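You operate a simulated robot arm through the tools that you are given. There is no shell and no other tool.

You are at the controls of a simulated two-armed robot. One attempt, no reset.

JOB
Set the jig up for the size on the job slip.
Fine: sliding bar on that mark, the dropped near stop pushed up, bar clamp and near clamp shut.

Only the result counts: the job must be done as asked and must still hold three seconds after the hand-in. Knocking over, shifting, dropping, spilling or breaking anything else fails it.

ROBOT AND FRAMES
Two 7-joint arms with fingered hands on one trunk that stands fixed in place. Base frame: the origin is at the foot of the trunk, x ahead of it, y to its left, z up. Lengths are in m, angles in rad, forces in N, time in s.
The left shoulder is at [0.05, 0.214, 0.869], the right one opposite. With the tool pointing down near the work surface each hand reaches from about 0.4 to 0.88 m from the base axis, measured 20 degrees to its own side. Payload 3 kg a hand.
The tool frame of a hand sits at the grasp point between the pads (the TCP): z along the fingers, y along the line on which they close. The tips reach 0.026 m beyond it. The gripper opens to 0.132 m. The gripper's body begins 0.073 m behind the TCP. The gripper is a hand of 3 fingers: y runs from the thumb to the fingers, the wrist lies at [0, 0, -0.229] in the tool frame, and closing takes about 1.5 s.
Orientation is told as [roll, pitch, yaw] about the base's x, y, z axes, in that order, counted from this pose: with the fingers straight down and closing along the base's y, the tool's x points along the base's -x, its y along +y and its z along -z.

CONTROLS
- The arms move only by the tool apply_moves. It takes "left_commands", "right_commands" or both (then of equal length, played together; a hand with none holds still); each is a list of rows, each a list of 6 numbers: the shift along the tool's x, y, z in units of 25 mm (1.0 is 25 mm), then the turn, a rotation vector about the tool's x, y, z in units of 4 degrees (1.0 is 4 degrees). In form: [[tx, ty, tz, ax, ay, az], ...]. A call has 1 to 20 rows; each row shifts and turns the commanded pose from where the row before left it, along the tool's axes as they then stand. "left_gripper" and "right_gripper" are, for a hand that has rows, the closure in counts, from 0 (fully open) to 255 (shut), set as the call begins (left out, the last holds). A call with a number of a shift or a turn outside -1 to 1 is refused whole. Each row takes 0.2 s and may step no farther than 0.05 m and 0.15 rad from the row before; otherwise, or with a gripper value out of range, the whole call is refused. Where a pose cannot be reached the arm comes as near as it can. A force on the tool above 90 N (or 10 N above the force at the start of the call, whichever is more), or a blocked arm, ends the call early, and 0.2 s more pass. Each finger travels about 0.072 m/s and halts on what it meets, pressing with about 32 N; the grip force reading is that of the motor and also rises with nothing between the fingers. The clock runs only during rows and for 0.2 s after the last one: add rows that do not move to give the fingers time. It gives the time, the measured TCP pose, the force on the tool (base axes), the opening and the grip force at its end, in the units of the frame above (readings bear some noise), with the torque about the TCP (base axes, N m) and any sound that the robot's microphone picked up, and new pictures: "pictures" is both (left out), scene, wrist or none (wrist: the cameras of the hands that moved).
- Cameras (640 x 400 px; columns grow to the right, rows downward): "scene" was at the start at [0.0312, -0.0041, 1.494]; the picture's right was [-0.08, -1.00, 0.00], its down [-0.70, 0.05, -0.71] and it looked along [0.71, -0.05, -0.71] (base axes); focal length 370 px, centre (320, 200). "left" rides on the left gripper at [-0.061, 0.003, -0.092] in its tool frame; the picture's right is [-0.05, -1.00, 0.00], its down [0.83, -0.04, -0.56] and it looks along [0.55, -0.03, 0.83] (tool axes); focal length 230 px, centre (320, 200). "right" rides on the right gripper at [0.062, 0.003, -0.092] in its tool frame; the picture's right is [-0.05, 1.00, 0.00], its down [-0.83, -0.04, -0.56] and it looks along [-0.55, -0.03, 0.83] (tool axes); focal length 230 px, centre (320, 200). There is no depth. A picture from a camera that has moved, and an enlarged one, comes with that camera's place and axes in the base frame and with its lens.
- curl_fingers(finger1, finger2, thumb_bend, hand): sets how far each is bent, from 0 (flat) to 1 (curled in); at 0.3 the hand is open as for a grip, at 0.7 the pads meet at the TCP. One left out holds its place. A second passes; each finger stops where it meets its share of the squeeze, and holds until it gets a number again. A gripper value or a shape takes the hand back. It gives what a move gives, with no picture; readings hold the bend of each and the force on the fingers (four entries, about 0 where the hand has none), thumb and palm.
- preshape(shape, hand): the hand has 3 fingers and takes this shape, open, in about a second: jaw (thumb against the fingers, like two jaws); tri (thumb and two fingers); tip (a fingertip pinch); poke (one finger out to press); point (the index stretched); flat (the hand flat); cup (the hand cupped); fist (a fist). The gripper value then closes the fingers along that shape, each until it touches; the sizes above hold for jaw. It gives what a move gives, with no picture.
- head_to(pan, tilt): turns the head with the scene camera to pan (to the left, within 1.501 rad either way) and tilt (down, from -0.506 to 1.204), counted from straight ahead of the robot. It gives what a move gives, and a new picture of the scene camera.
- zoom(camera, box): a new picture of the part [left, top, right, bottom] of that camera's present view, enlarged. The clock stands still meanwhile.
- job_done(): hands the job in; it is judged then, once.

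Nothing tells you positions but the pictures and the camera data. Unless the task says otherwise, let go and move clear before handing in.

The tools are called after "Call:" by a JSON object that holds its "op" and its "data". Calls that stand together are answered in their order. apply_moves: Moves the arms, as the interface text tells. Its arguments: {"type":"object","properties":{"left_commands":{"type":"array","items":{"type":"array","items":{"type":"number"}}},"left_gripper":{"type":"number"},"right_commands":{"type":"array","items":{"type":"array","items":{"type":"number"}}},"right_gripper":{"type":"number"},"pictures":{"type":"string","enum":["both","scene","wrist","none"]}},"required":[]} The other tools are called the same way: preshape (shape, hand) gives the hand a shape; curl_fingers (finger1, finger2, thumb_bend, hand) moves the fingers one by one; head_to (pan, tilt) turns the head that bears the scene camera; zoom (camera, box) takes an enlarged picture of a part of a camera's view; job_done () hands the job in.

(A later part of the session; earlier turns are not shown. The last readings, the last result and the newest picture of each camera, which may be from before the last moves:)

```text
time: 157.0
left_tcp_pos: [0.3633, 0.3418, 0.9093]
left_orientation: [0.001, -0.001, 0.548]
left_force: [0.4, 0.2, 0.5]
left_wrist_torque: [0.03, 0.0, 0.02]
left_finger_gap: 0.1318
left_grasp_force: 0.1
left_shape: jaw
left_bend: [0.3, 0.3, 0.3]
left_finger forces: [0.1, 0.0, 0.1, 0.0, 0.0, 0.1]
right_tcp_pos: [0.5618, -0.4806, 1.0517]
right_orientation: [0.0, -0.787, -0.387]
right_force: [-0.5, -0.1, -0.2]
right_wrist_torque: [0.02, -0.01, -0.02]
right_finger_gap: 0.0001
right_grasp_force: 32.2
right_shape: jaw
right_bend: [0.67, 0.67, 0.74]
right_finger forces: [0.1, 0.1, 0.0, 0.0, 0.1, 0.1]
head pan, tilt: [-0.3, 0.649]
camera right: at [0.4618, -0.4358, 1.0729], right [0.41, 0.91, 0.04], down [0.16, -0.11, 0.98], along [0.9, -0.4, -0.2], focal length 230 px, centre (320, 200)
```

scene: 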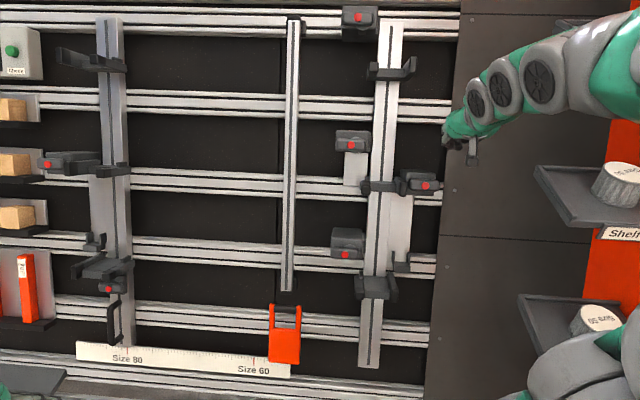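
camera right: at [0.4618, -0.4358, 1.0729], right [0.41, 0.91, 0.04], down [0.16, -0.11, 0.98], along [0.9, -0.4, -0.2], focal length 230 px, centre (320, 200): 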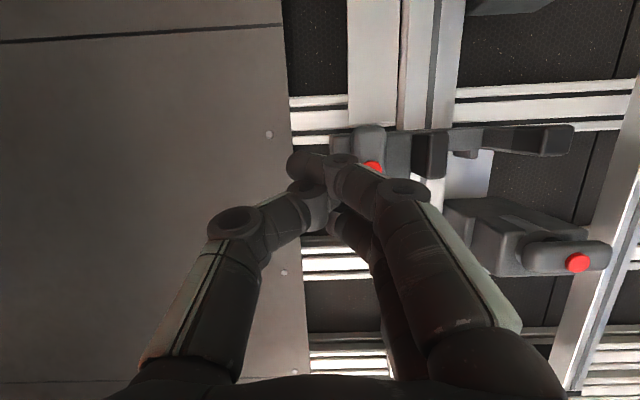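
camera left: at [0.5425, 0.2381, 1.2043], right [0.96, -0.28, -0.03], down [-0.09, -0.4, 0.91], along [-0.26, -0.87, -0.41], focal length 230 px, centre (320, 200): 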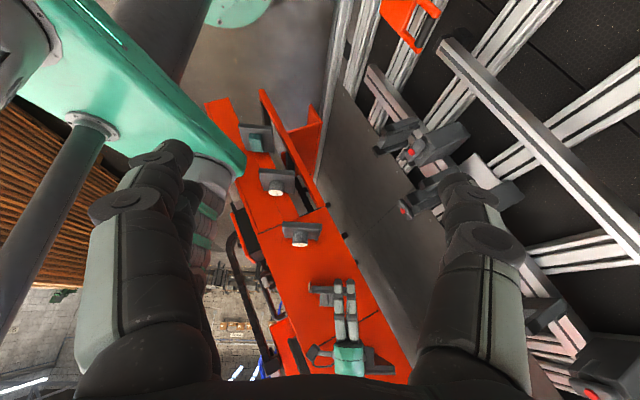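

Call:
{"op": "apply_moves", "data": {"right_commands": [[0, 0, 0.84, 0, 0, 0], [0, 0, 0.84, 0, 0, 0], [0, 0, 0.84, 0, 0, 0], [0, 0, 0, 0, 0, 0]], "pictures": "wrist"}}

Call:
{"op": "zoom", "data": {"camera": "scene", "box": [370, 140, 470, 230]}}

```text
time: 158.0
left_tcp_pos: [0.3636, 0.3415, 0.9097]
left_orientation: [-0.001, 0.0, 0.549]
left_force: [0.1, -0.1, 0.2]
left_wrist_torque: [0.0, -0.02, 0.04]
left_finger_gap: 0.1316
left_grasp_force: 0.0
left_shape: jaw
left_bend: [0.3, 0.3, 0.3]
left_finger forces: [0.1, 0.0, 0.1, 0.0, 0.0, 0.0]
right_tcp_pos: [0.6023, -0.4971, 1.01]
right_orientation: [0.0, -0.785, -0.387]
right_force: [0.2, -0.4, 0.6]
right_wrist_torque: [0.03, 0.02, -0.03]
right_finger_gap: 0.0
right_grasp_force: 31.9
right_shape: jaw
right_bend: [0.67, 0.67, 0.74]
right_finger forces: [0.0, 0.0, 0.0, 0.1, 0.0, 0.0]
head pan, tilt: [-0.3, 0.649]
camera right: at [0.5025, -0.4526, 1.0298], right [0.41, 0.91, 0.04], down [0.16, -0.11, 0.98], along [0.9, -0.4, -0.2], focal length 230 px, centre (320, 200)
```

right: 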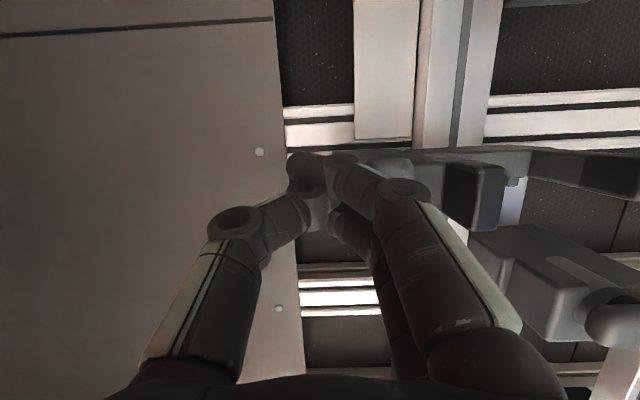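

```text
4.44 times, centred on (420, 185) of scene
camera zoom: at [0.033, -0.0235, 1.5054], right [-0.3, -0.96, 0.0], down [-0.58, 0.18, -0.8], along [0.76, -0.24, -0.6], focal length 1646 px, centre (-124, 267)
```

zoom: 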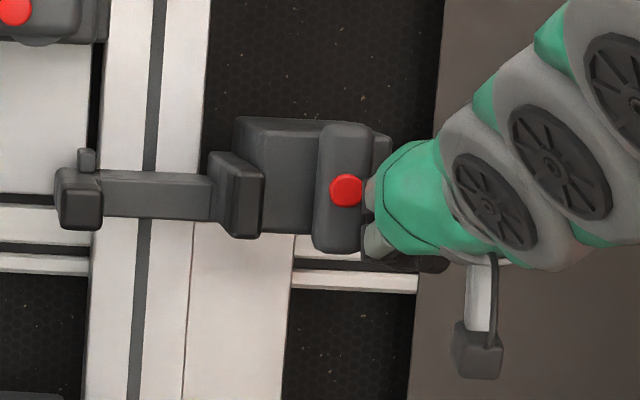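

Call:
{"op": "apply_moves", "data": {"right_commands": [[0, 0.187, 0, 0, 0, 0], [0, 0.187, 0, 0, 0, 0], [0, 0.187, 0, 0, 0, 0], [0.153, 0.187, 0.047, 0, 0, 0], [0.153, 0.187, 0.047, 0, 0, 0], [0.153, 0.187, 0.047, 0, 0, 0], [0, 0, 0, 0, 0, 0]], "pictures": "none"}}

Call:
{"op": "zoom", "data": {"camera": "scene", "box": [370, 140, 470, 230]}}

```text
time: 159.6
left_tcp_pos: [0.3639, 0.3422, 0.9091]
left_orientation: [0.0, 0.001, 0.548]
left_force: [-0.6, 0.0, -0.2]
left_wrist_torque: [-0.04, 0.02, 0.01]
left_finger_gap: 0.1318
left_grasp_force: 0.2
left_shape: jaw
left_bend: [0.3, 0.3, 0.3]
left_finger forces: [0.1, 0.0, 0.1, 0.0, 0.0, 0.1]
right_tcp_pos: [0.6087, -0.4672, 0.9972]
right_orientation: [0.001, -0.784, -0.387]
right_force: [-5.1, 2.4, 2.3]
right_wrist_torque: [-0.01, -0.08, 0.06]
right_finger_gap: 0.0001
right_grasp_force: 31.9
right_shape: jaw
right_bend: [0.67, 0.69, 0.74]
right_finger forces: [0.0, 0.0, 0.0, 0.1, 0.0, 0.0]
head pan, tilt: [-0.3, 0.649]
```

```text
4.44 times, centred on (420, 185) of scene
camera zoom: at [0.0329, -0.0234, 1.5054], right [-0.3, -0.96, 0.0], down [-0.58, 0.18, -0.8], along [0.76, -0.24, -0.6], focal length 1646 px, centre (-124, 267)
```

zoom: 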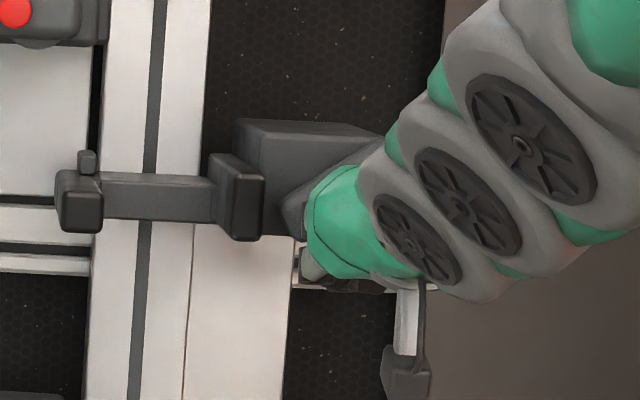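

Call:
{"op": "apply_moves", "data": {"right_commands": [[0.048, 0.185, 0.015, 0, 0, 0], [0.048, 0.185, 0.015, 0, 0, 0], [0.048, 0.185, 0.015, 0, 0, 0], [0.048, 0.185, 0.015, 0, 0, 0], [0, 0, 0, 0, 0, 0]], "pictures": "wrist"}}

Call:
{"op": "zoom", "data": {"camera": "scene", "box": [370, 140, 470, 230]}}

```text
time: 160.8
left_tcp_pos: [0.3645, 0.3429, 0.9088]
left_orientation: [0.0, 0.0, 0.549]
left_force: [0.5, -0.6, 0.5]
left_wrist_torque: [-0.01, 0.01, -0.02]
left_finger_gap: 0.1318
left_grasp_force: 0.1
left_shape: jaw
left_bend: [0.3, 0.3, 0.3]
left_finger forces: [0.0, 0.1, 0.0, 0.0, 0.0, 0.0]
right_tcp_pos: [0.6124, -0.4494, 0.992]
right_orientation: [-0.001, -0.787, -0.388]
right_force: [0.1, 1.0, -0.3]
right_wrist_torque: [0.01, 0.0, -0.01]
right_finger_gap: 0.0
right_grasp_force: 31.9
right_shape: jaw
right_bend: [0.67, 0.68, 0.74]
right_finger forces: [0.0, 0.1, 0.0, 0.0, 0.1, 0.0]
head pan, tilt: [-0.3, 0.649]
camera right: at [0.5131, -0.4049, 1.0133], right [0.41, 0.91, 0.04], down [0.16, -0.11, 0.98], along [0.9, -0.4, -0.2], focal length 230 px, centre (320, 200)
```

right: 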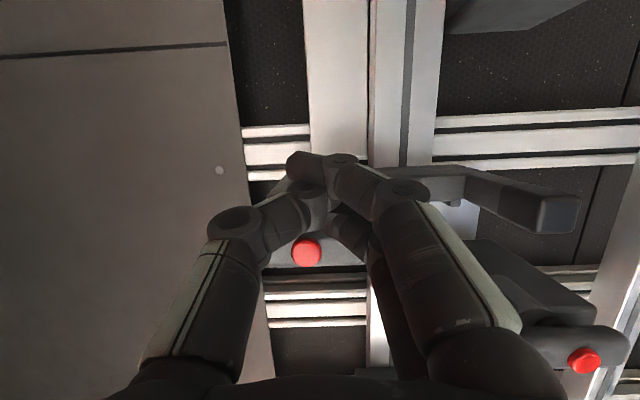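

```text
4.44 times, centred on (420, 185) of scene
camera zoom: at [0.033, -0.0235, 1.5054], right [-0.3, -0.96, 0.0], down [-0.58, 0.18, -0.8], along [0.76, -0.24, -0.6], focal length 1646 px, centre (-124, 267)
```

zoom: 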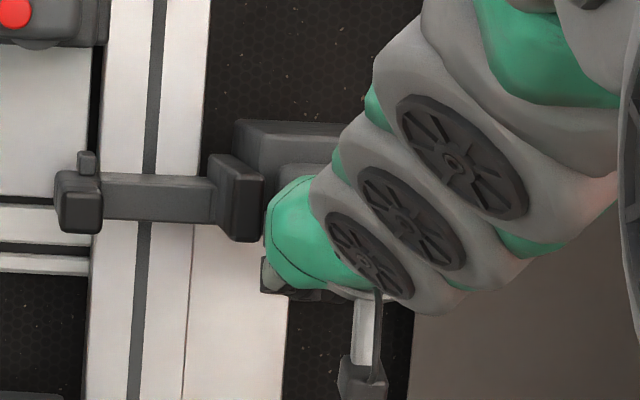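

Call:
{"op": "apply_moves", "data": {"right_commands": [[-0.134, 0.2, -0.041, 0, 0, 0], [-0.134, 0.2, -0.041, 0, 0, 0], [-0.1, 0, -0.03, 0, 0, 0], [0, 0, 0, 0, 0, 0]], "pictures": "none"}}

Call:
{"op": "zoom", "data": {"camera": "scene", "box": [370, 140, 470, 230]}}

```text
time: 161.8
left_tcp_pos: [0.3627, 0.3423, 0.9099]
left_orientation: [0.0, 0.0, 0.547]
left_force: [0.7, 0.8, 0.3]
left_wrist_torque: [0.01, 0.0, -0.04]
left_finger_gap: 0.1319
left_grasp_force: 0.1
left_shape: jaw
left_bend: [0.3, 0.3, 0.3]
left_finger forces: [0.0, 0.0, 0.0, 0.0, 0.1, 0.0]
right_tcp_pos: [0.6195, -0.4418, 0.9983]
right_orientation: [-0.003, -0.782, -0.387]
right_force: [-10.7, 4.0, -13.9]
right_wrist_torque: [0.17, 0.15, -0.04]
right_finger_gap: 0.0
right_grasp_force: 31.9
right_shape: jaw
right_bend: [0.67, 0.68, 0.74]
right_finger forces: [0.0, 26.9, 0.0, 0.1, 0.0, 0.0]
head pan, tilt: [-0.3, 0.649]
```

```text
4.44 times, centred on (420, 185) of scene
camera zoom: at [0.033, -0.0235, 1.5054], right [-0.3, -0.96, 0.0], down [-0.58, 0.18, -0.8], along [0.76, -0.24, -0.6], focal length 1646 px, centre (-124, 267)
```

zoom: 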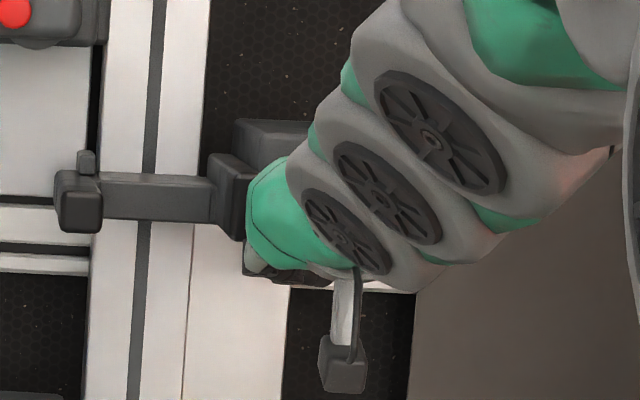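

I feel a firm 17 N, so the lever is against its end stop. I back off and retract, then inspect.

Call:
{"op": "apply_moves", "data": {"right_commands": [[0.2, 0, 0.06, 0, 0, 0], [0.2, -0.2, 0.06, 0, 0, 0], [0, -0.2, -0.8, 0, 0, 0], [0, 0, -0.9, 0, 0, 0], [0, 0, -0.9, 0, 0, 0], [0, 0, -0.6, 0, 0, 0]], "pictures": "none"}}

Call:
{"op": "apply_moves", "data": {"right_commands": [[-0.9, -0.9, -0.1, 0, 0, 0], [-0.9, -0.9, -0.1, 0, 0, 0], [-0.9, -0.9, -0.1, 0, 0, 0]], "pictures": "scene"}}

Call:
{"op": "zoom", "data": {"camera": "scene", "box": [380, 160, 440, 210]}}

```text
time: 163.2
left_tcp_pos: [0.3637, 0.3413, 0.9091]
left_orientation: [0.001, 0.0, 0.548]
left_force: [0.6, -0.5, -0.3]
left_wrist_torque: [0.01, -0.01, 0.0]
left_finger_gap: 0.1319
left_grasp_force: 0.0
left_shape: jaw
left_bend: [0.3, 0.3, 0.3]
left_finger forces: [0.0, 0.1, 0.0, 0.1, 0.1, 0.0]
right_tcp_pos: [0.5603, -0.4271, 1.0495]
right_orientation: [0.001, -0.784, -0.388]
right_force: [-0.2, 0.4, 0.0]
right_wrist_torque: [0.0, 0.01, 0.04]
right_finger_gap: 0.0
right_grasp_force: 31.9
right_shape: jaw
right_bend: [0.67, 0.68, 0.74]
right_finger forces: [0.0, 0.0, 0.0, 0.1, 0.2, 0.1]
head pan, tilt: [-0.3, 0.649]
```

```text
time: 164.0
left_tcp_pos: [0.3632, 0.341, 0.9097]
left_orientation: [0.0, 0.0, 0.547]
left_force: [1.2, -0.1, -0.4]
left_wrist_torque: [0.0, -0.01, -0.01]
left_finger_gap: 0.1319
left_grasp_force: 0.1
left_shape: jaw
left_bend: [0.3, 0.3, 0.3]
left_finger forces: [0.0, 0.0, 0.0, 0.0, 0.0, 0.1]
right_tcp_pos: [0.5735, -0.5083, 1.104]
right_orientation: [0.001, -0.786, -0.39]
right_force: [-0.2, 0.2, 0.0]
right_wrist_torque: [0.01, 0.01, 0.0]
right_finger_gap: 0.0
right_grasp_force: 31.4
right_shape: jaw
right_bend: [0.67, 0.68, 0.74]
right_finger forces: [0.0, 0.0, 0.1, 0.0, 0.0, 0.0]
head pan, tilt: [-0.3, 0.649]
```

scene: 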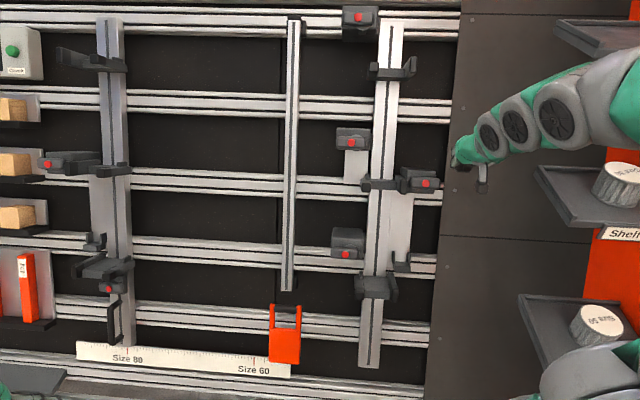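

```text
8.00 times, centred on (410, 185) of scene
camera zoom: at [0.033, -0.0235, 1.5054], right [-0.3, -0.96, 0.0], down [-0.58, 0.18, -0.8], along [0.76, -0.24, -0.6], focal length 2963 px, centre (-400, 320)
```

zoom: 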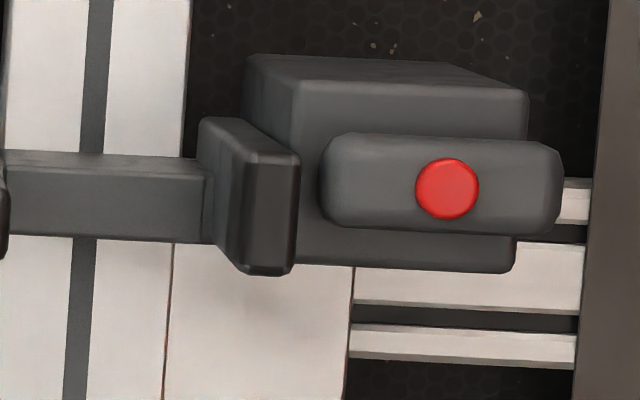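

The near stop is at its limit (raised 8.8 cm, level with the far one) and its clamp is crosswise. Now the bar: I bring the left hand round to face the board near the bar clamp.

Call:
{"op": "apply_moves", "data": {"left_commands": [[0, 0, 0, 0, 0, 1], [0, 0, 0, 0, 0, 1], [0, 0, 0, 0, 0, 1], [0, 0, 0, 0, 0, 1], [0, 0, 0, 0, 0, 1], [0, 0, 0, 0, 0, 1], [0, 0, 0, 0, 0, 1], [0, 0, 0, 0, 0, 1], [0, 0, 0, 0, 0, 1], [0, 0, 0, 0, 0, 1], [0, 0, 0, 0, 0, 1], [0, 0, 0, 0, 0, 1], [0, 0, 0, 0, 0, 1], [0, 0, 0, 0, 0, 0.4]], "pictures": "none"}}

Call:
{"op": "apply_moves", "data": {"left_commands": [[-0.927, 0.766, 0.12, 0, 0, 0], [-0.927, 0.766, 0.12, 0, 0, 0], [-0.927, 0.766, 0.12, 0, 0, 0], [-0.927, 0.766, 0.12, 0, 0, 0], [-0.927, 0.766, 0.12, 0, 0, 0], [-0.927, 0.766, 0.12, 0, 0, 0], [-0.927, 0.766, 0.12, 0, 0, 0], [-0.927, 0.766, 0.12, 0, 0, 0], [-0.927, 0.766, 0.12, 0, 0, 0], [-0.927, 0.766, 0.12, 0, 0, 0]], "pictures": "both"}}

```text
time: 167.0
left_tcp_pos: [0.3628, 0.3419, 0.9103]
left_orientation: [0.0, 0.0, -0.39]
left_force: [-0.3, 0.4, 0.1]
left_wrist_torque: [0.01, 0.02, 0.02]
left_finger_gap: 0.132
left_grasp_force: 0.1
left_shape: jaw
left_bend: [0.3, 0.3, 0.3]
left_finger forces: [0.0, 0.1, 0.0, 0.0, 0.1, 0.0]
right_tcp_pos: [0.573, -0.5073, 1.1016]
right_orientation: [0.0, -0.785, -0.388]
right_force: [-0.5, -0.7, 0.7]
right_wrist_torque: [-0.03, 0.0, 0.0]
right_finger_gap: 0.0
right_grasp_force: 31.6
right_shape: jaw
right_bend: [0.67, 0.68, 0.74]
right_finger forces: [0.0, 0.1, 0.0, 0.0, 0.1, 0.1]
head pan, tilt: [-0.3, 0.649]
```

```text
time: 169.2
left_tcp_pos: [0.6495, 0.4302, 0.8794]
left_orientation: [0.002, -0.001, -0.389]
left_force: [0.1, 0.3, 0.4]
left_wrist_torque: [0.04, 0.0, -0.01]
left_finger_gap: 0.132
left_grasp_force: 0.0
left_shape: jaw
left_bend: [0.3, 0.3, 0.3]
left_finger forces: [0.0, 0.1, 0.0, 0.1, 0.1, 0.0]
right_tcp_pos: [0.5738, -0.507, 1.1025]
right_orientation: [0.0, -0.785, -0.388]
right_force: [0.7, -0.6, 0.4]
right_wrist_torque: [0.03, 0.01, -0.02]
right_finger_gap: 0.0001
right_grasp_force: 32.3
right_shape: jaw
right_bend: [0.67, 0.68, 0.74]
right_finger forces: [0.0, 0.1, 0.0, 0.0, 0.0, 0.0]
head pan, tilt: [-0.3, 0.649]
camera left: at [0.7075, 0.4106, 0.9698], right [-0.33, -0.94, 0.0], down [-0.78, 0.27, 0.56], along [-0.52, 0.18, -0.83], focal length 230 px, centre (320, 200)
```

scene: 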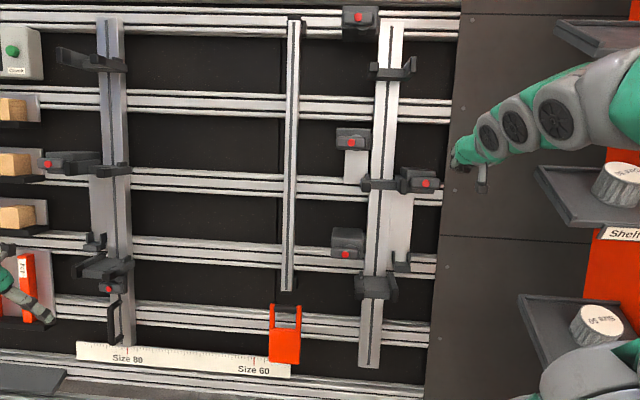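
left: 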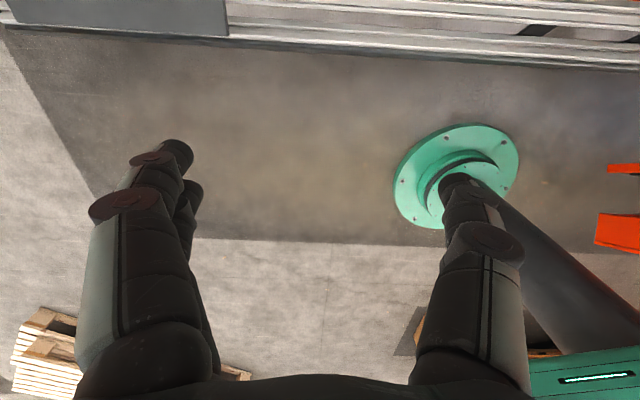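

Call:
{"op": "apply_moves", "data": {"left_commands": [[0, 0, 0, 0, -1, 0], [0, 0, 0, 0, -1, 0], [0, 0, 0, 0, -1, 0], [0, 0, 0, 0, -1, 0], [0, 0, 0, 0, -1, 0], [0, 0, 0, 0, -1, 0], [0, 0, 0, 0, -1, 0], [0, 0, 0, 0, -1, 0], [0, 0, 0, 0, -1, 0], [0, 0, 0, 0, -1, 0], [0, 0, 0, 0, -1, 0], [0, 0, 0, 0, -1, 0], [0, 0, 0, 0, -1, 0], [0, 0, 0, 0, -1, 0], [0, 0, 0, 0, -1, 0], [0, 0, 0, 0, -0.5, 0]], "pictures": "both"}}

```text
time: 172.6
left_tcp_pos: [0.649, 0.4317, 0.8808]
left_orientation: [-0.003, -1.084, -0.387]
left_force: [0.5, 0.5, -0.7]
left_wrist_torque: [-0.01, 0.0, 0.02]
left_finger_gap: 0.1316
left_grasp_force: 0.1
left_shape: jaw
left_bend: [0.3, 0.3, 0.3]
left_finger forces: [0.0, 0.0, 0.0, 0.0, 0.1, 0.0]
right_tcp_pos: [0.5745, -0.5068, 1.103]
right_orientation: [0.0, -0.786, -0.387]
right_force: [-0.1, -0.2, 0.2]
right_wrist_torque: [-0.03, 0.0, 0.03]
right_finger_gap: 0.0
right_grasp_force: 32.5
right_shape: jaw
right_bend: [0.67, 0.68, 0.74]
right_finger forces: [0.0, 0.0, 0.1, 0.1, 0.0, 0.1]
head pan, tilt: [-0.3, 0.649]
camera left: at [0.6013, 0.4536, 0.977], right [-0.36, -0.93, 0.05], down [-0.83, 0.29, -0.47], along [0.43, -0.21, -0.88], focal length 230 px, centre (320, 200)
```

scene: 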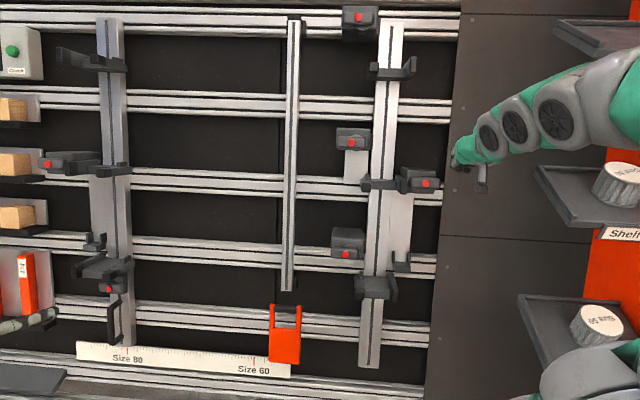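
left: 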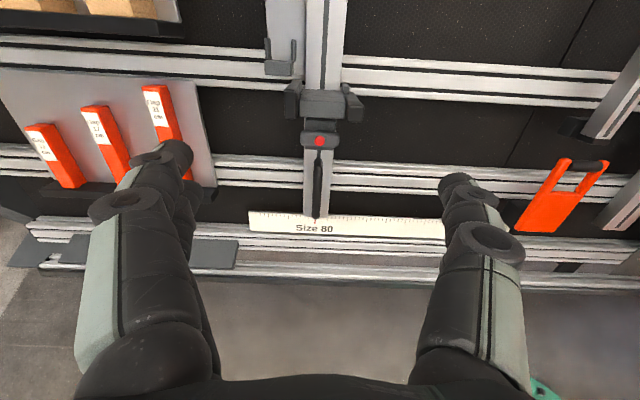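

The left wrist camera now has a fine upright view of the bar clamp, handle and scale. I zoom in on them.

Call:
{"op": "zoom", "data": {"camera": "left", "box": [270, 70, 380, 150]}}

Call:
{"op": "zoom", "data": {"camera": "left", "box": [280, 120, 360, 240]}}

Call:
{"op": "zoom", "data": {"camera": "left", "box": [290, 200, 340, 240]}}

```text
5.00 times, centred on (325, 110) of left
camera zoom: at [0.6013, 0.4536, 0.977], right [-0.36, -0.93, 0.05], down [-0.83, 0.29, -0.47], along [0.43, -0.21, -0.88], focal length 1150 px, centre (295, 650)
```

zoom: 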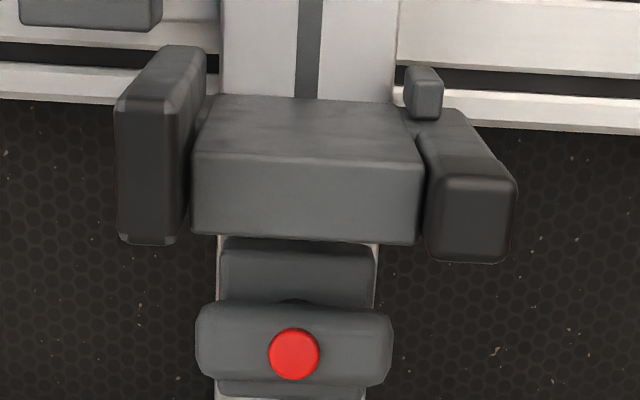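

```text
3.33 times, centred on (320, 180) of left
camera zoom: at [0.6013, 0.4536, 0.977], right [-0.36, -0.93, 0.05], down [-0.83, 0.29, -0.47], along [0.43, -0.21, -0.88], focal length 767 px, centre (320, 267)
```

zoom: 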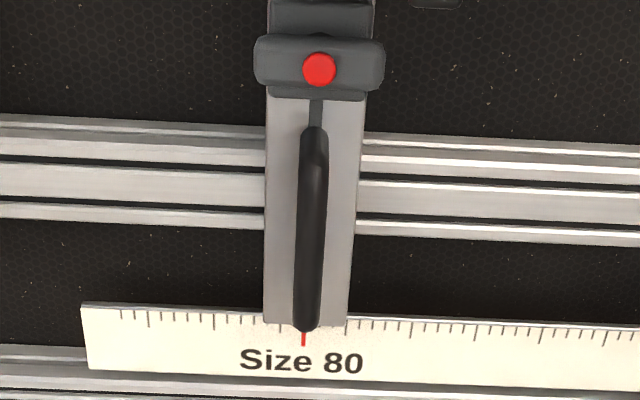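

```text
10.00 times, centred on (315, 220) of left
camera zoom: at [0.6013, 0.4536, 0.977], right [-0.36, -0.93, 0.05], down [-0.83, 0.29, -0.47], along [0.43, -0.21, -0.88], focal length 2301 px, centre (370, 0)
```

zoom: 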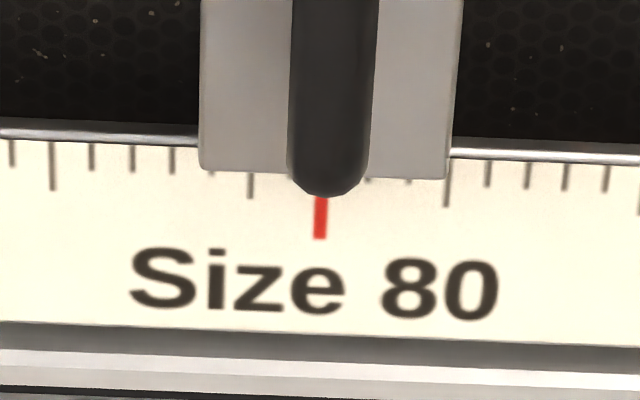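

The bar is exactly on the Size 80 mark and its lever pivots about the red dot. I'll close the left fingers into a poker and go to just below the lever's right end to try turning it open (right end up, as for clamp A).

Call:
{"op": "apply_moves", "data": {"left_commands": [[0.5875, -0.22, 0.99, 0, 0, 0], [0.5875, -0.22, 0.99, 0, 0, 0], [0.5875, -0.22, 0.99, 0, 0, 0], [0.5875, -0.22, 0.99, 0, 0, 0], [0.5875, -0.22, 0.99, 0, 0, 0], [0.5875, -0.22, 0.99, 0, 0, 0], [0.5875, -0.22, 0.99, 0, 0, 0], [0.5875, -0.22, 0.5, 0, 0, 0], [0, 0, 0, 0, 0, 0]], "left_gripper": 255, "pictures": "both"}}

```text
time: 174.6
left_tcp_pos: [0.7353, 0.3474, 0.687]
left_orientation: [-0.002, -1.081, -0.387]
left_force: [0.6, 0.6, -0.3]
left_wrist_torque: [0.0, -0.02, -0.01]
left_finger_gap: 0.0001
left_grasp_force: 32.2
left_shape: jaw
left_bend: [0.67, 0.67, 0.74]
left_finger forces: [0.0, 0.0, 0.1, 0.0, 0.1, 0.1]
right_tcp_pos: [0.5735, -0.5074, 1.1018]
right_orientation: [0.0, -0.785, -0.387]
right_force: [-0.4, 0.2, 0.2]
right_wrist_torque: [0.03, 0.02, 0.0]
right_finger_gap: 0.0
right_grasp_force: 32.6
right_shape: jaw
right_bend: [0.67, 0.68, 0.74]
right_finger forces: [0.0, 0.0, 0.0, 0.0, 0.1, 0.1]
head pan, tilt: [-0.3, 0.649]
camera left: at [0.6869, 0.3711, 0.7845], right [-0.36, -0.93, 0.05], down [-0.83, 0.29, -0.47], along [0.43, -0.21, -0.88], focal length 230 px, centre (320, 200)
```

scene: 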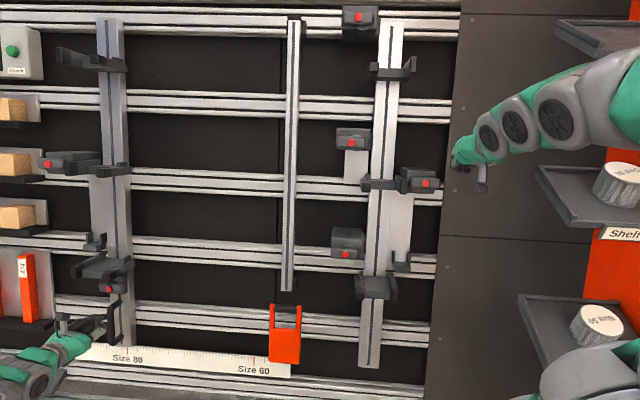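
left: 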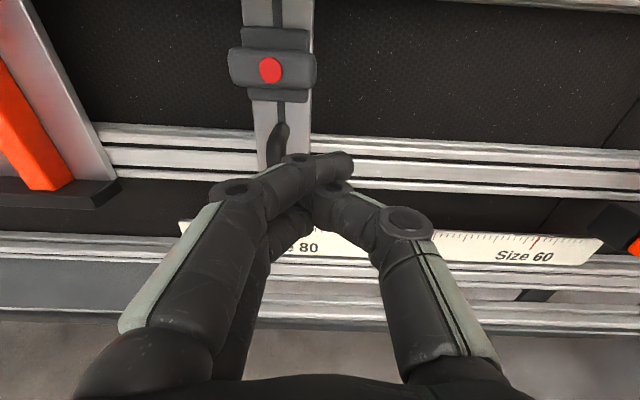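

The handle sits close by, so the straight-on poker would brush it. I yaw the left hand 40° so that the fingers come in from the right, under the lever's right end.

Call:
{"op": "apply_moves", "data": {"left_commands": [[0, 0, 0, -1, 0, 0], [0, 0, 0, -1, 0, 0], [0, 0, 0, -1, 0, 0], [0, 0, 0, -1, 0, 0], [0, 0, 0, -1, 0, 0], [0, 0, 0, -1, 0, 0], [0, 0, 0, -1, 0, 0], [0, 0, 0, -1, 0, 0], [0, 0, 0, -1, 0, 0], [0, 0, 0, -1, 0, 0]], "pictures": "wrist"}}

```text
time: 176.8
left_tcp_pos: [0.7335, 0.3495, 0.6895]
left_orientation: [0.701, -1.082, -0.386]
left_force: [0.8, -1.2, -0.5]
left_wrist_torque: [-0.01, 0.02, -0.04]
left_finger_gap: 0.0
left_grasp_force: 32.3
left_shape: jaw
left_bend: [0.67, 0.67, 0.74]
left_finger forces: [0.0, 0.0, 0.0, 0.0, 0.0, 0.0]
right_tcp_pos: [0.5741, -0.5072, 1.1028]
right_orientation: [0.0, -0.785, -0.389]
right_force: [1.2, -1.2, 0.3]
right_wrist_torque: [0.02, -0.01, -0.01]
right_finger_gap: 0.0
right_grasp_force: 31.9
right_shape: jaw
right_bend: [0.67, 0.68, 0.74]
right_finger forces: [0.0, 0.1, 0.0, 0.1, 0.0, 0.0]
head pan, tilt: [-0.3, 0.649]
camera left: at [0.6789, 0.3092, 0.7755], right [0.26, -0.93, -0.26], down [-0.83, -0.08, -0.55], along [0.49, 0.35, -0.8], focal length 230 px, centre (320, 200)
```

left: 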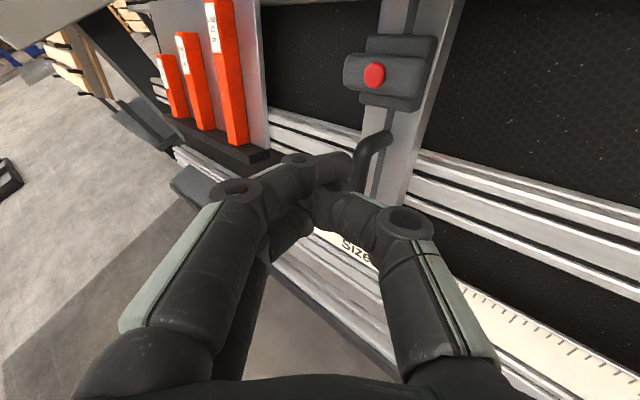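

Call:
{"op": "apply_moves", "data": {"left_commands": [[0.024, -0.591, 0.622, 0, 0, 0], [0.024, -0.591, 0.622, 0, 0, 0], [0.024, -0.591, 0.622, 0, 0, 0], [0, 0, 0, 0, 0, 0]], "pictures": "wrist"}}

Call:
{"op": "zoom", "data": {"camera": "scene", "box": [80, 250, 160, 340]}}

```text
time: 177.8
left_tcp_pos: [0.7701, 0.3303, 0.6629]
left_orientation: [0.698, -1.087, -0.395]
left_force: [0.1, -0.7, -0.5]
left_wrist_torque: [-0.02, 0.02, 0.0]
left_finger_gap: 0.0
left_grasp_force: 32.0
left_shape: jaw
left_bend: [0.67, 0.67, 0.74]
left_finger forces: [0.0, 0.0, 0.0, 0.0, 0.0, 0.0]
left hand out of reach, approached as far as the arm can: row 3
right_tcp_pos: [0.5745, -0.5077, 1.1022]
right_orientation: [0.001, -0.786, -0.387]
right_force: [0.8, 0.7, 0.6]
right_wrist_torque: [0.01, -0.01, 0.01]
right_finger_gap: 0.0001
right_grasp_force: 32.4
right_shape: jaw
right_bend: [0.67, 0.68, 0.74]
right_finger forces: [0.0, 0.0, 0.1, 0.1, 0.0, 0.1]
head pan, tilt: [-0.3, 0.649]
camera left: at [0.7144, 0.2914, 0.7511], right [0.25, -0.93, -0.25], down [-0.83, -0.08, -0.55], along [0.49, 0.35, -0.8], focal length 230 px, centre (320, 200)
```

left: 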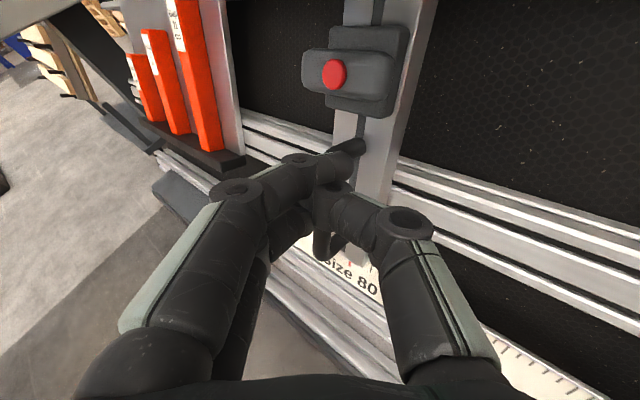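

```text
4.44 times, centred on (120, 295) of scene
camera zoom: at [0.033, -0.0235, 1.5054], right [-0.3, -0.96, 0.0], down [-0.58, 0.18, -0.8], along [0.76, -0.24, -0.6], focal length 1646 px, centre (1209, -222)
```

zoom: 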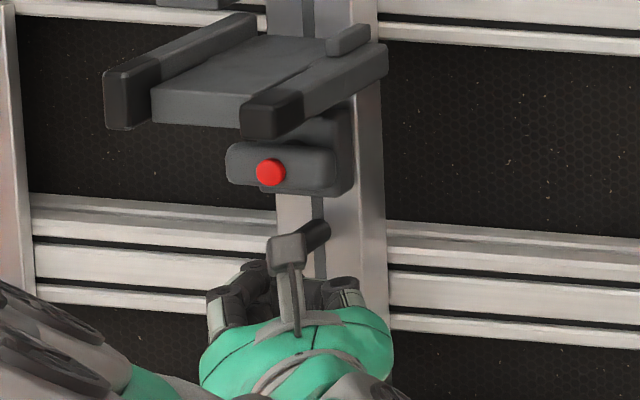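

Call:
{"op": "apply_moves", "data": {"left_commands": [[0.024, -0.5, 0.6, 0.5, 0, 0], [0.024, -0.5, 0.6, 0.5, 0, 0], [0, 0, 0, 0, 0, 0]], "pictures": "wrist"}}

Call:
{"op": "zoom", "data": {"camera": "scene", "box": [80, 250, 160, 340]}}

```text
time: 178.6
left_tcp_pos: [0.801, 0.3175, 0.6442]
left_orientation: [0.628, -1.082, -0.388]
left_force: [-0.4, 0.4, -0.1]
left_wrist_torque: [0.03, 0.03, -0.03]
left_finger_gap: 0.0
left_grasp_force: 31.7
left_shape: jaw
left_bend: [0.67, 0.67, 0.74]
left_finger forces: [0.0, 0.0, 0.0, 0.0, 0.1, 0.0]
right_tcp_pos: [0.5737, -0.507, 1.1019]
right_orientation: [0.001, -0.787, -0.389]
right_force: [0.5, 0.5, 0.3]
right_wrist_torque: [0.01, 0.02, 0.0]
right_finger_gap: 0.0
right_grasp_force: 32.2
right_shape: jaw
right_bend: [0.67, 0.68, 0.74]
right_finger forces: [0.1, 0.1, 0.0, 0.1, 0.0, 0.0]
head pan, tilt: [-0.3, 0.649]
camera left: at [0.7453, 0.2835, 0.7337], right [0.2, -0.95, -0.23], down [-0.84, -0.05, -0.53], along [0.5, 0.3, -0.81], focal length 230 px, centre (320, 200)
```

left: 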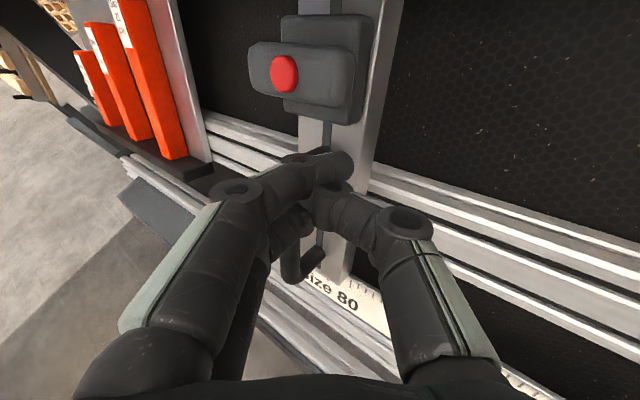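

```text
4.44 times, centred on (120, 295) of scene
camera zoom: at [0.033, -0.0235, 1.5054], right [-0.3, -0.96, 0.0], down [-0.58, 0.18, -0.8], along [0.76, -0.24, -0.6], focal length 1646 px, centre (1209, -222)
```

zoom: 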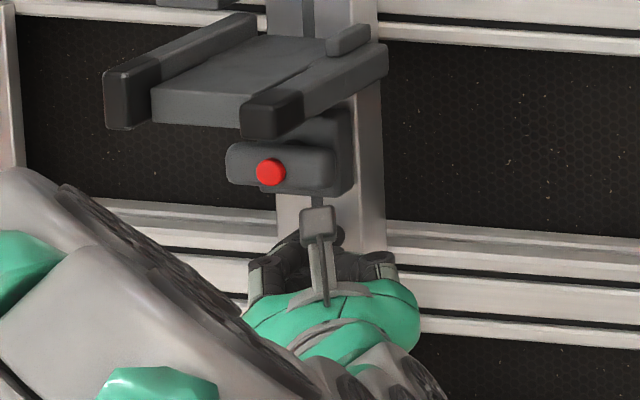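

Call:
{"op": "apply_moves", "data": {"left_commands": [[0, -0.25, 0.27, 0, 0, 0], [0, -0.25, 0.27, 0, 0, 0], [0, 0, 0, 0, 0, 0]], "pictures": "none"}}

Call:
{"op": "apply_moves", "data": {"left_commands": [[-0.2, 0, 0, 0, 0, 0], [-0.2, 0, 0, 0, 0, 0], [-0.2, 0, 0, 0, 0, 0], [0, 0, 0, 0, 0, 0]], "pictures": "wrist"}}

Call:
{"op": "zoom", "data": {"camera": "scene", "box": [80, 250, 160, 340]}}

```text
time: 179.4
left_tcp_pos: [0.8063, 0.3121, 0.6385]
left_orientation: [0.624, -1.084, -0.391]
left_force: [0.1, 0.8, -0.1]
left_wrist_torque: [-0.02, 0.0, 0.02]
left_finger_gap: 0.0001
left_grasp_force: 31.7
left_shape: jaw
left_bend: [0.67, 0.67, 0.74]
left_finger forces: [0.0, 0.0, 0.0, 0.1, 0.0, 0.0]
left hand out of reach, approached as far as the arm can: row 2
right_tcp_pos: [0.5736, -0.5058, 1.1024]
right_orientation: [0.001, -0.786, -0.386]
right_force: [0.7, 0.1, -0.6]
right_wrist_torque: [0.0, 0.02, -0.01]
right_finger_gap: 0.0
right_grasp_force: 32.6
right_shape: jaw
right_bend: [0.67, 0.68, 0.74]
right_finger forces: [0.0, 0.0, 0.0, 0.0, 0.1, 0.1]
head pan, tilt: [-0.3, 0.649]
```

```text
time: 180.4
left_tcp_pos: [0.8118, 0.3115, 0.653]
left_orientation: [0.624, -1.085, -0.393]
left_force: [0.4, 0.3, -0.4]
left_wrist_torque: [-0.01, -0.01, -0.01]
left_finger_gap: 0.0001
left_grasp_force: 32.5
left_shape: jaw
left_bend: [0.67, 0.67, 0.74]
left_finger forces: [0.1, 0.0, 0.0, 0.0, 0.1, 0.0]
right_tcp_pos: [0.5732, -0.5065, 1.1025]
right_orientation: [-0.002, -0.785, -0.389]
right_force: [-0.1, -1.1, 0.1]
right_wrist_torque: [-0.01, -0.02, -0.01]
right_finger_gap: 0.0
right_grasp_force: 32.5
right_shape: jaw
right_bend: [0.67, 0.68, 0.74]
right_finger forces: [0.1, 0.1, 0.1, 0.1, 0.0, 0.0]
head pan, tilt: [-0.3, 0.649]
camera left: at [0.756, 0.279, 0.7431], right [0.19, -0.96, -0.23], down [-0.84, -0.04, -0.54], along [0.5, 0.29, -0.81], focal length 230 px, centre (320, 200)
```

left: 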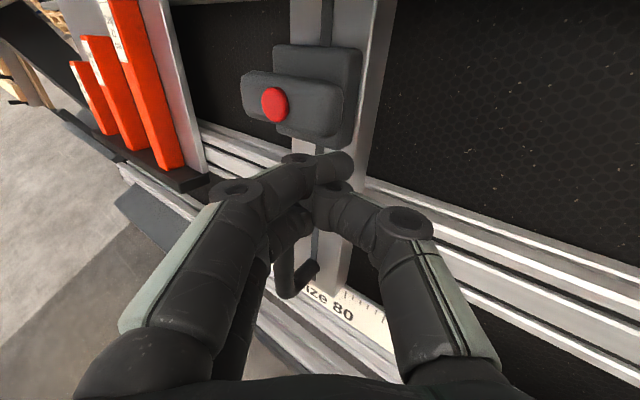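

```text
4.44 times, centred on (120, 295) of scene
camera zoom: at [0.033, -0.0235, 1.5054], right [-0.3, -0.96, 0.0], down [-0.58, 0.18, -0.8], along [0.76, -0.24, -0.6], focal length 1646 px, centre (1209, -222)
```

zoom: 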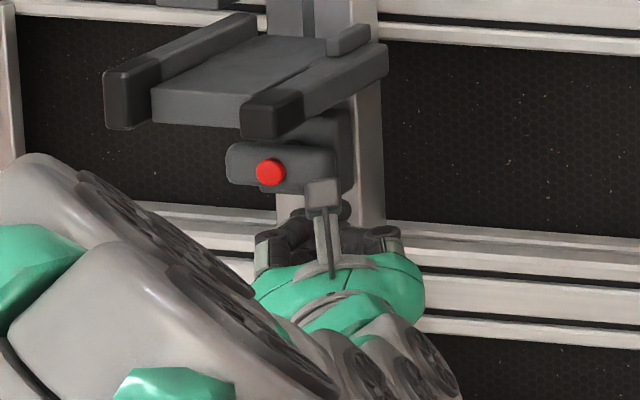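

Call:
{"op": "apply_moves", "data": {"left_commands": [[0.2, 0, 0, 1, 0, 0], [0, -0.1, 0.2, 1, 0, 0], [0, -0.1, 0.2, 0, 0, 0], [0, 0, 0, 0, 0, 0]], "pictures": "wrist"}}

```text
time: 181.4
left_tcp_pos: [0.8201, 0.3086, 0.6434]
left_orientation: [0.49, -1.083, -0.387]
left_force: [0.4, 1.1, -0.3]
left_wrist_torque: [-0.05, 0.0, -0.01]
left_finger_gap: 0.0
left_grasp_force: 32.2
left_shape: jaw
left_bend: [0.67, 0.67, 0.74]
left_finger forces: [0.0, 0.1, 0.1, 0.0, 0.0, 0.1]
right_tcp_pos: [0.5738, -0.5071, 1.1038]
right_orientation: [0.0, -0.786, -0.389]
right_force: [0.2, 0.9, 0.6]
right_wrist_torque: [0.02, -0.01, -0.04]
right_finger_gap: 0.0
right_grasp_force: 32.7
right_shape: jaw
right_bend: [0.67, 0.68, 0.74]
right_finger forces: [0.0, 0.0, 0.1, 0.0, 0.0, 0.0]
head pan, tilt: [-0.3, 0.649]
camera left: at [0.7636, 0.288, 0.7358], right [0.07, -0.98, -0.17], down [-0.86, 0.03, -0.51], along [0.51, 0.19, -0.84], focal length 230 px, centre (320, 200)
```

left: 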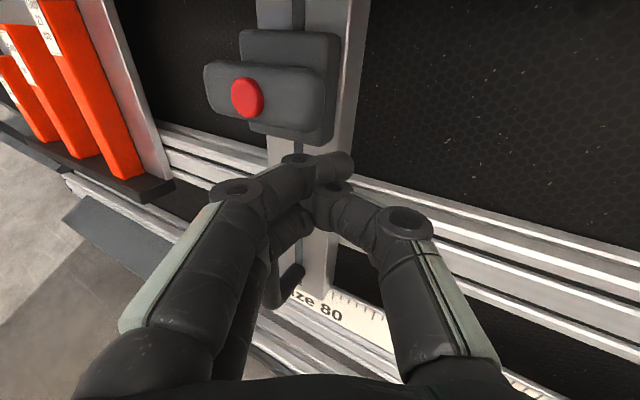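

Call:
{"op": "apply_moves", "data": {"left_commands": [[-0.2, 0, 0, 0, 0, 0], [-0.2, 0, 0, 0, 0, 0], [-0.2, 0, 0, 0, 0, 0], [0, 0, 0, 0, 0, 0]], "pictures": "wrist"}}

Call:
{"op": "zoom", "data": {"camera": "scene", "box": [80, 250, 160, 340]}}

```text
time: 182.4
left_tcp_pos: [0.8262, 0.3061, 0.6563]
left_orientation: [0.488, -1.082, -0.39]
left_force: [-2.1, -1.4, -1.6]
left_wrist_torque: [0.0, 0.05, -0.03]
left_finger_gap: 0.0
left_grasp_force: 32.5
left_shape: jaw
left_bend: [0.68, 0.67, 0.74]
left_finger forces: [0.0, 0.1, 0.0, 0.0, 0.1, 0.0]
right_tcp_pos: [0.5741, -0.5072, 1.1024]
right_orientation: [0.0, -0.786, -0.387]
right_force: [0.3, 0.3, 0.5]
right_wrist_torque: [0.0, 0.02, 0.01]
right_finger_gap: 0.0
right_grasp_force: 31.9
right_shape: jaw
right_bend: [0.67, 0.68, 0.74]
right_finger forces: [0.0, 0.0, 0.0, 0.0, 0.0, 0.0]
head pan, tilt: [-0.3, 0.649]
camera left: at [0.7698, 0.2843, 0.7496], right [0.07, -0.98, -0.17], down [-0.86, 0.03, -0.51], along [0.51, 0.19, -0.84], focal length 230 px, centre (320, 200)
```

left: 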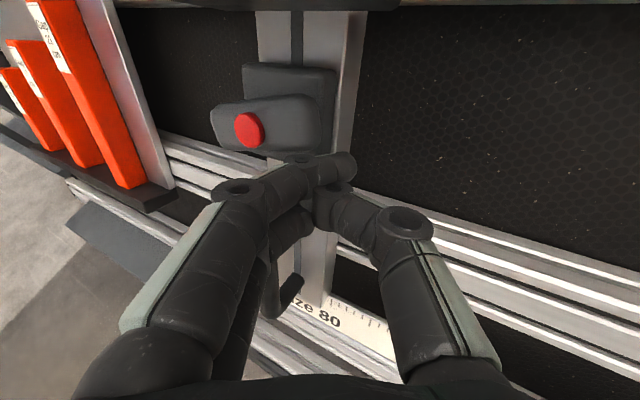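

```text
4.44 times, centred on (120, 295) of scene
camera zoom: at [0.033, -0.0235, 1.5054], right [-0.3, -0.96, 0.0], down [-0.58, 0.18, -0.8], along [0.76, -0.24, -0.6], focal length 1646 px, centre (1209, -222)
```

zoom: 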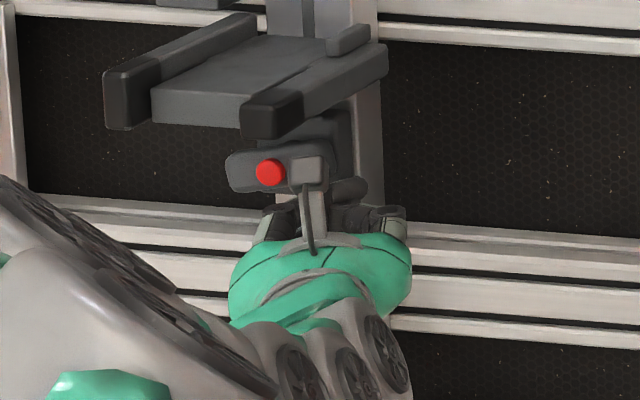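

The lever follows (right end rising) with only a couple of newtons. I continue along its arc.

Call:
{"op": "apply_moves", "data": {"left_commands": [[-0.206, -0.127, -0.068, 0, 0, 0], [-0.206, -0.127, -0.068, 0, 0, 0], [-0.186, 0, 0, 0, 0, 0], [-0.186, 0, 0, 0, 0, 0], [-0.186, 0, 0, 0, 0, 0], [-0.186, 0, 0, 0, 0, 0], [0, 0, 0, 0, 0, 0]], "pictures": "wrist"}}

Call:
{"op": "zoom", "data": {"camera": "scene", "box": [80, 250, 160, 340]}}

```text
time: 184.0
left_tcp_pos: [0.8363, 0.2949, 0.6832]
left_orientation: [0.488, -1.082, -0.388]
left_force: [0.1, -0.8, -0.3]
left_wrist_torque: [-0.04, -0.02, 0.04]
left_finger_gap: 0.0
left_grasp_force: 31.8
left_shape: jaw
left_bend: [0.68, 0.67, 0.74]
left_finger forces: [0.0, 0.0, 0.1, 0.1, 0.0, 0.1]
right_tcp_pos: [0.5734, -0.508, 1.1022]
right_orientation: [-0.001, -0.785, -0.387]
right_force: [-0.2, 0.4, 0.1]
right_wrist_torque: [0.01, -0.02, 0.01]
right_finger_gap: 0.0003
right_grasp_force: 32.0
right_shape: jaw
right_bend: [0.67, 0.68, 0.74]
right_finger forces: [0.0, 0.0, 0.1, 0.1, 0.0, 0.1]
head pan, tilt: [-0.3, 0.649]
camera left: at [0.7797, 0.2738, 0.7757], right [0.07, -0.98, -0.17], down [-0.86, 0.03, -0.51], along [0.51, 0.19, -0.84], focal length 230 px, centre (320, 200)
```

left: 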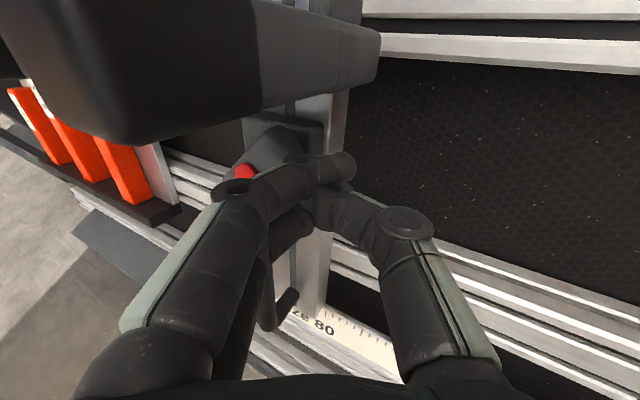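

```text
4.44 times, centred on (120, 295) of scene
camera zoom: at [0.033, -0.0235, 1.5054], right [-0.3, -0.96, 0.0], down [-0.58, 0.18, -0.8], along [0.76, -0.24, -0.6], focal length 1646 px, centre (1209, -222)
```

zoom: 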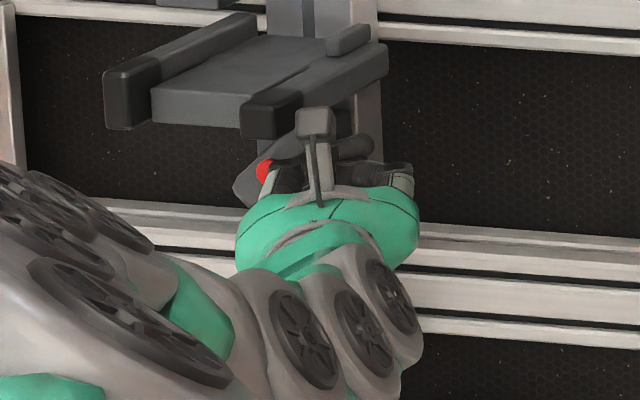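

Call:
{"op": "apply_moves", "data": {"left_commands": [[-0.22, 0.023, 0.012, 0, 0, 0], [-0.22, 0.023, 0.012, 0, 0, 0], [0, 0, 0, 0, 0, 0]], "pictures": "none"}}

Call:
{"op": "apply_moves", "data": {"left_commands": [[-0.12, 0.141, 0.075, 0, 0, 0], [-0.12, 0.141, 0.075, 0, 0, 0], [0, 0, 0, 0, 0, 0]], "pictures": "wrist"}}

Call:
{"op": "zoom", "data": {"camera": "scene", "box": [80, 250, 160, 340]}}

```text
time: 184.8
left_tcp_pos: [0.8424, 0.2941, 0.6913]
left_orientation: [0.489, -1.083, -0.388]
left_force: [-0.5, 1.1, 0.0]
left_wrist_torque: [-0.04, 0.01, 0.02]
left_finger_gap: 0.0002
left_grasp_force: 32.2
left_shape: jaw
left_bend: [0.68, 0.67, 0.74]
left_finger forces: [0.0, 0.0, 0.0, 0.0, 0.0, 0.0]
right_tcp_pos: [0.5728, -0.5066, 1.1019]
right_orientation: [0.0, -0.785, -0.387]
right_force: [0.1, 0.6, 0.0]
right_wrist_torque: [-0.01, -0.01, -0.02]
right_finger_gap: 0.0
right_grasp_force: 31.8
right_shape: jaw
right_bend: [0.67, 0.68, 0.74]
right_finger forces: [0.1, 0.0, 0.0, 0.1, 0.1, 0.1]
head pan, tilt: [-0.3, 0.649]
```

```text
time: 185.6
left_tcp_pos: [0.8464, 0.3011, 0.6977]
left_orientation: [0.489, -1.082, -0.388]
left_force: [-0.4, 0.2, 0.8]
left_wrist_torque: [-0.02, 0.02, 0.01]
left_finger_gap: 0.0002
left_grasp_force: 32.0
left_shape: jaw
left_bend: [0.68, 0.67, 0.74]
left_finger forces: [0.0, 0.0, 0.0, 0.0, 0.0, 0.0]
right_tcp_pos: [0.5734, -0.5072, 1.1023]
right_orientation: [-0.001, -0.787, -0.389]
right_force: [0.0, 0.3, -0.4]
right_wrist_torque: [-0.02, 0.0, -0.01]
right_finger_gap: 0.0
right_grasp_force: 32.1
right_shape: jaw
right_bend: [0.67, 0.68, 0.74]
right_finger forces: [0.0, 0.0, 0.0, 0.0, 0.0, 0.1]
head pan, tilt: [-0.3, 0.649]
camera left: at [0.7906, 0.2793, 0.7907], right [0.07, -0.98, -0.17], down [-0.86, 0.03, -0.51], along [0.51, 0.19, -0.84], focal length 230 px, centre (320, 200)
```

left: 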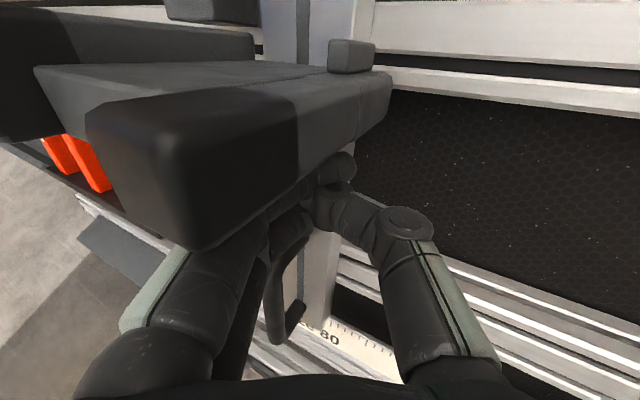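

```text
4.44 times, centred on (120, 295) of scene
camera zoom: at [0.033, -0.0235, 1.5054], right [-0.3, -0.96, 0.0], down [-0.58, 0.18, -0.8], along [0.76, -0.24, -0.6], focal length 1646 px, centre (1209, -222)
```

zoom: 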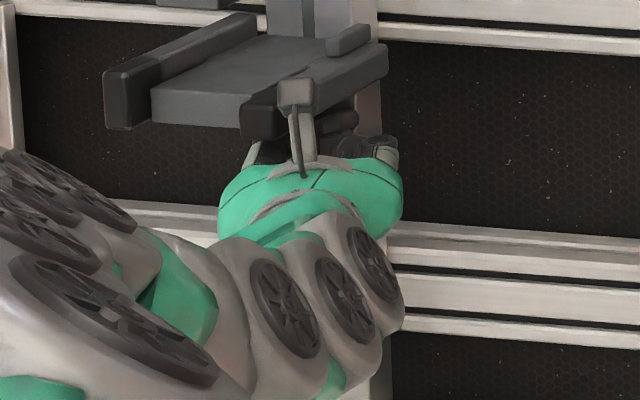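

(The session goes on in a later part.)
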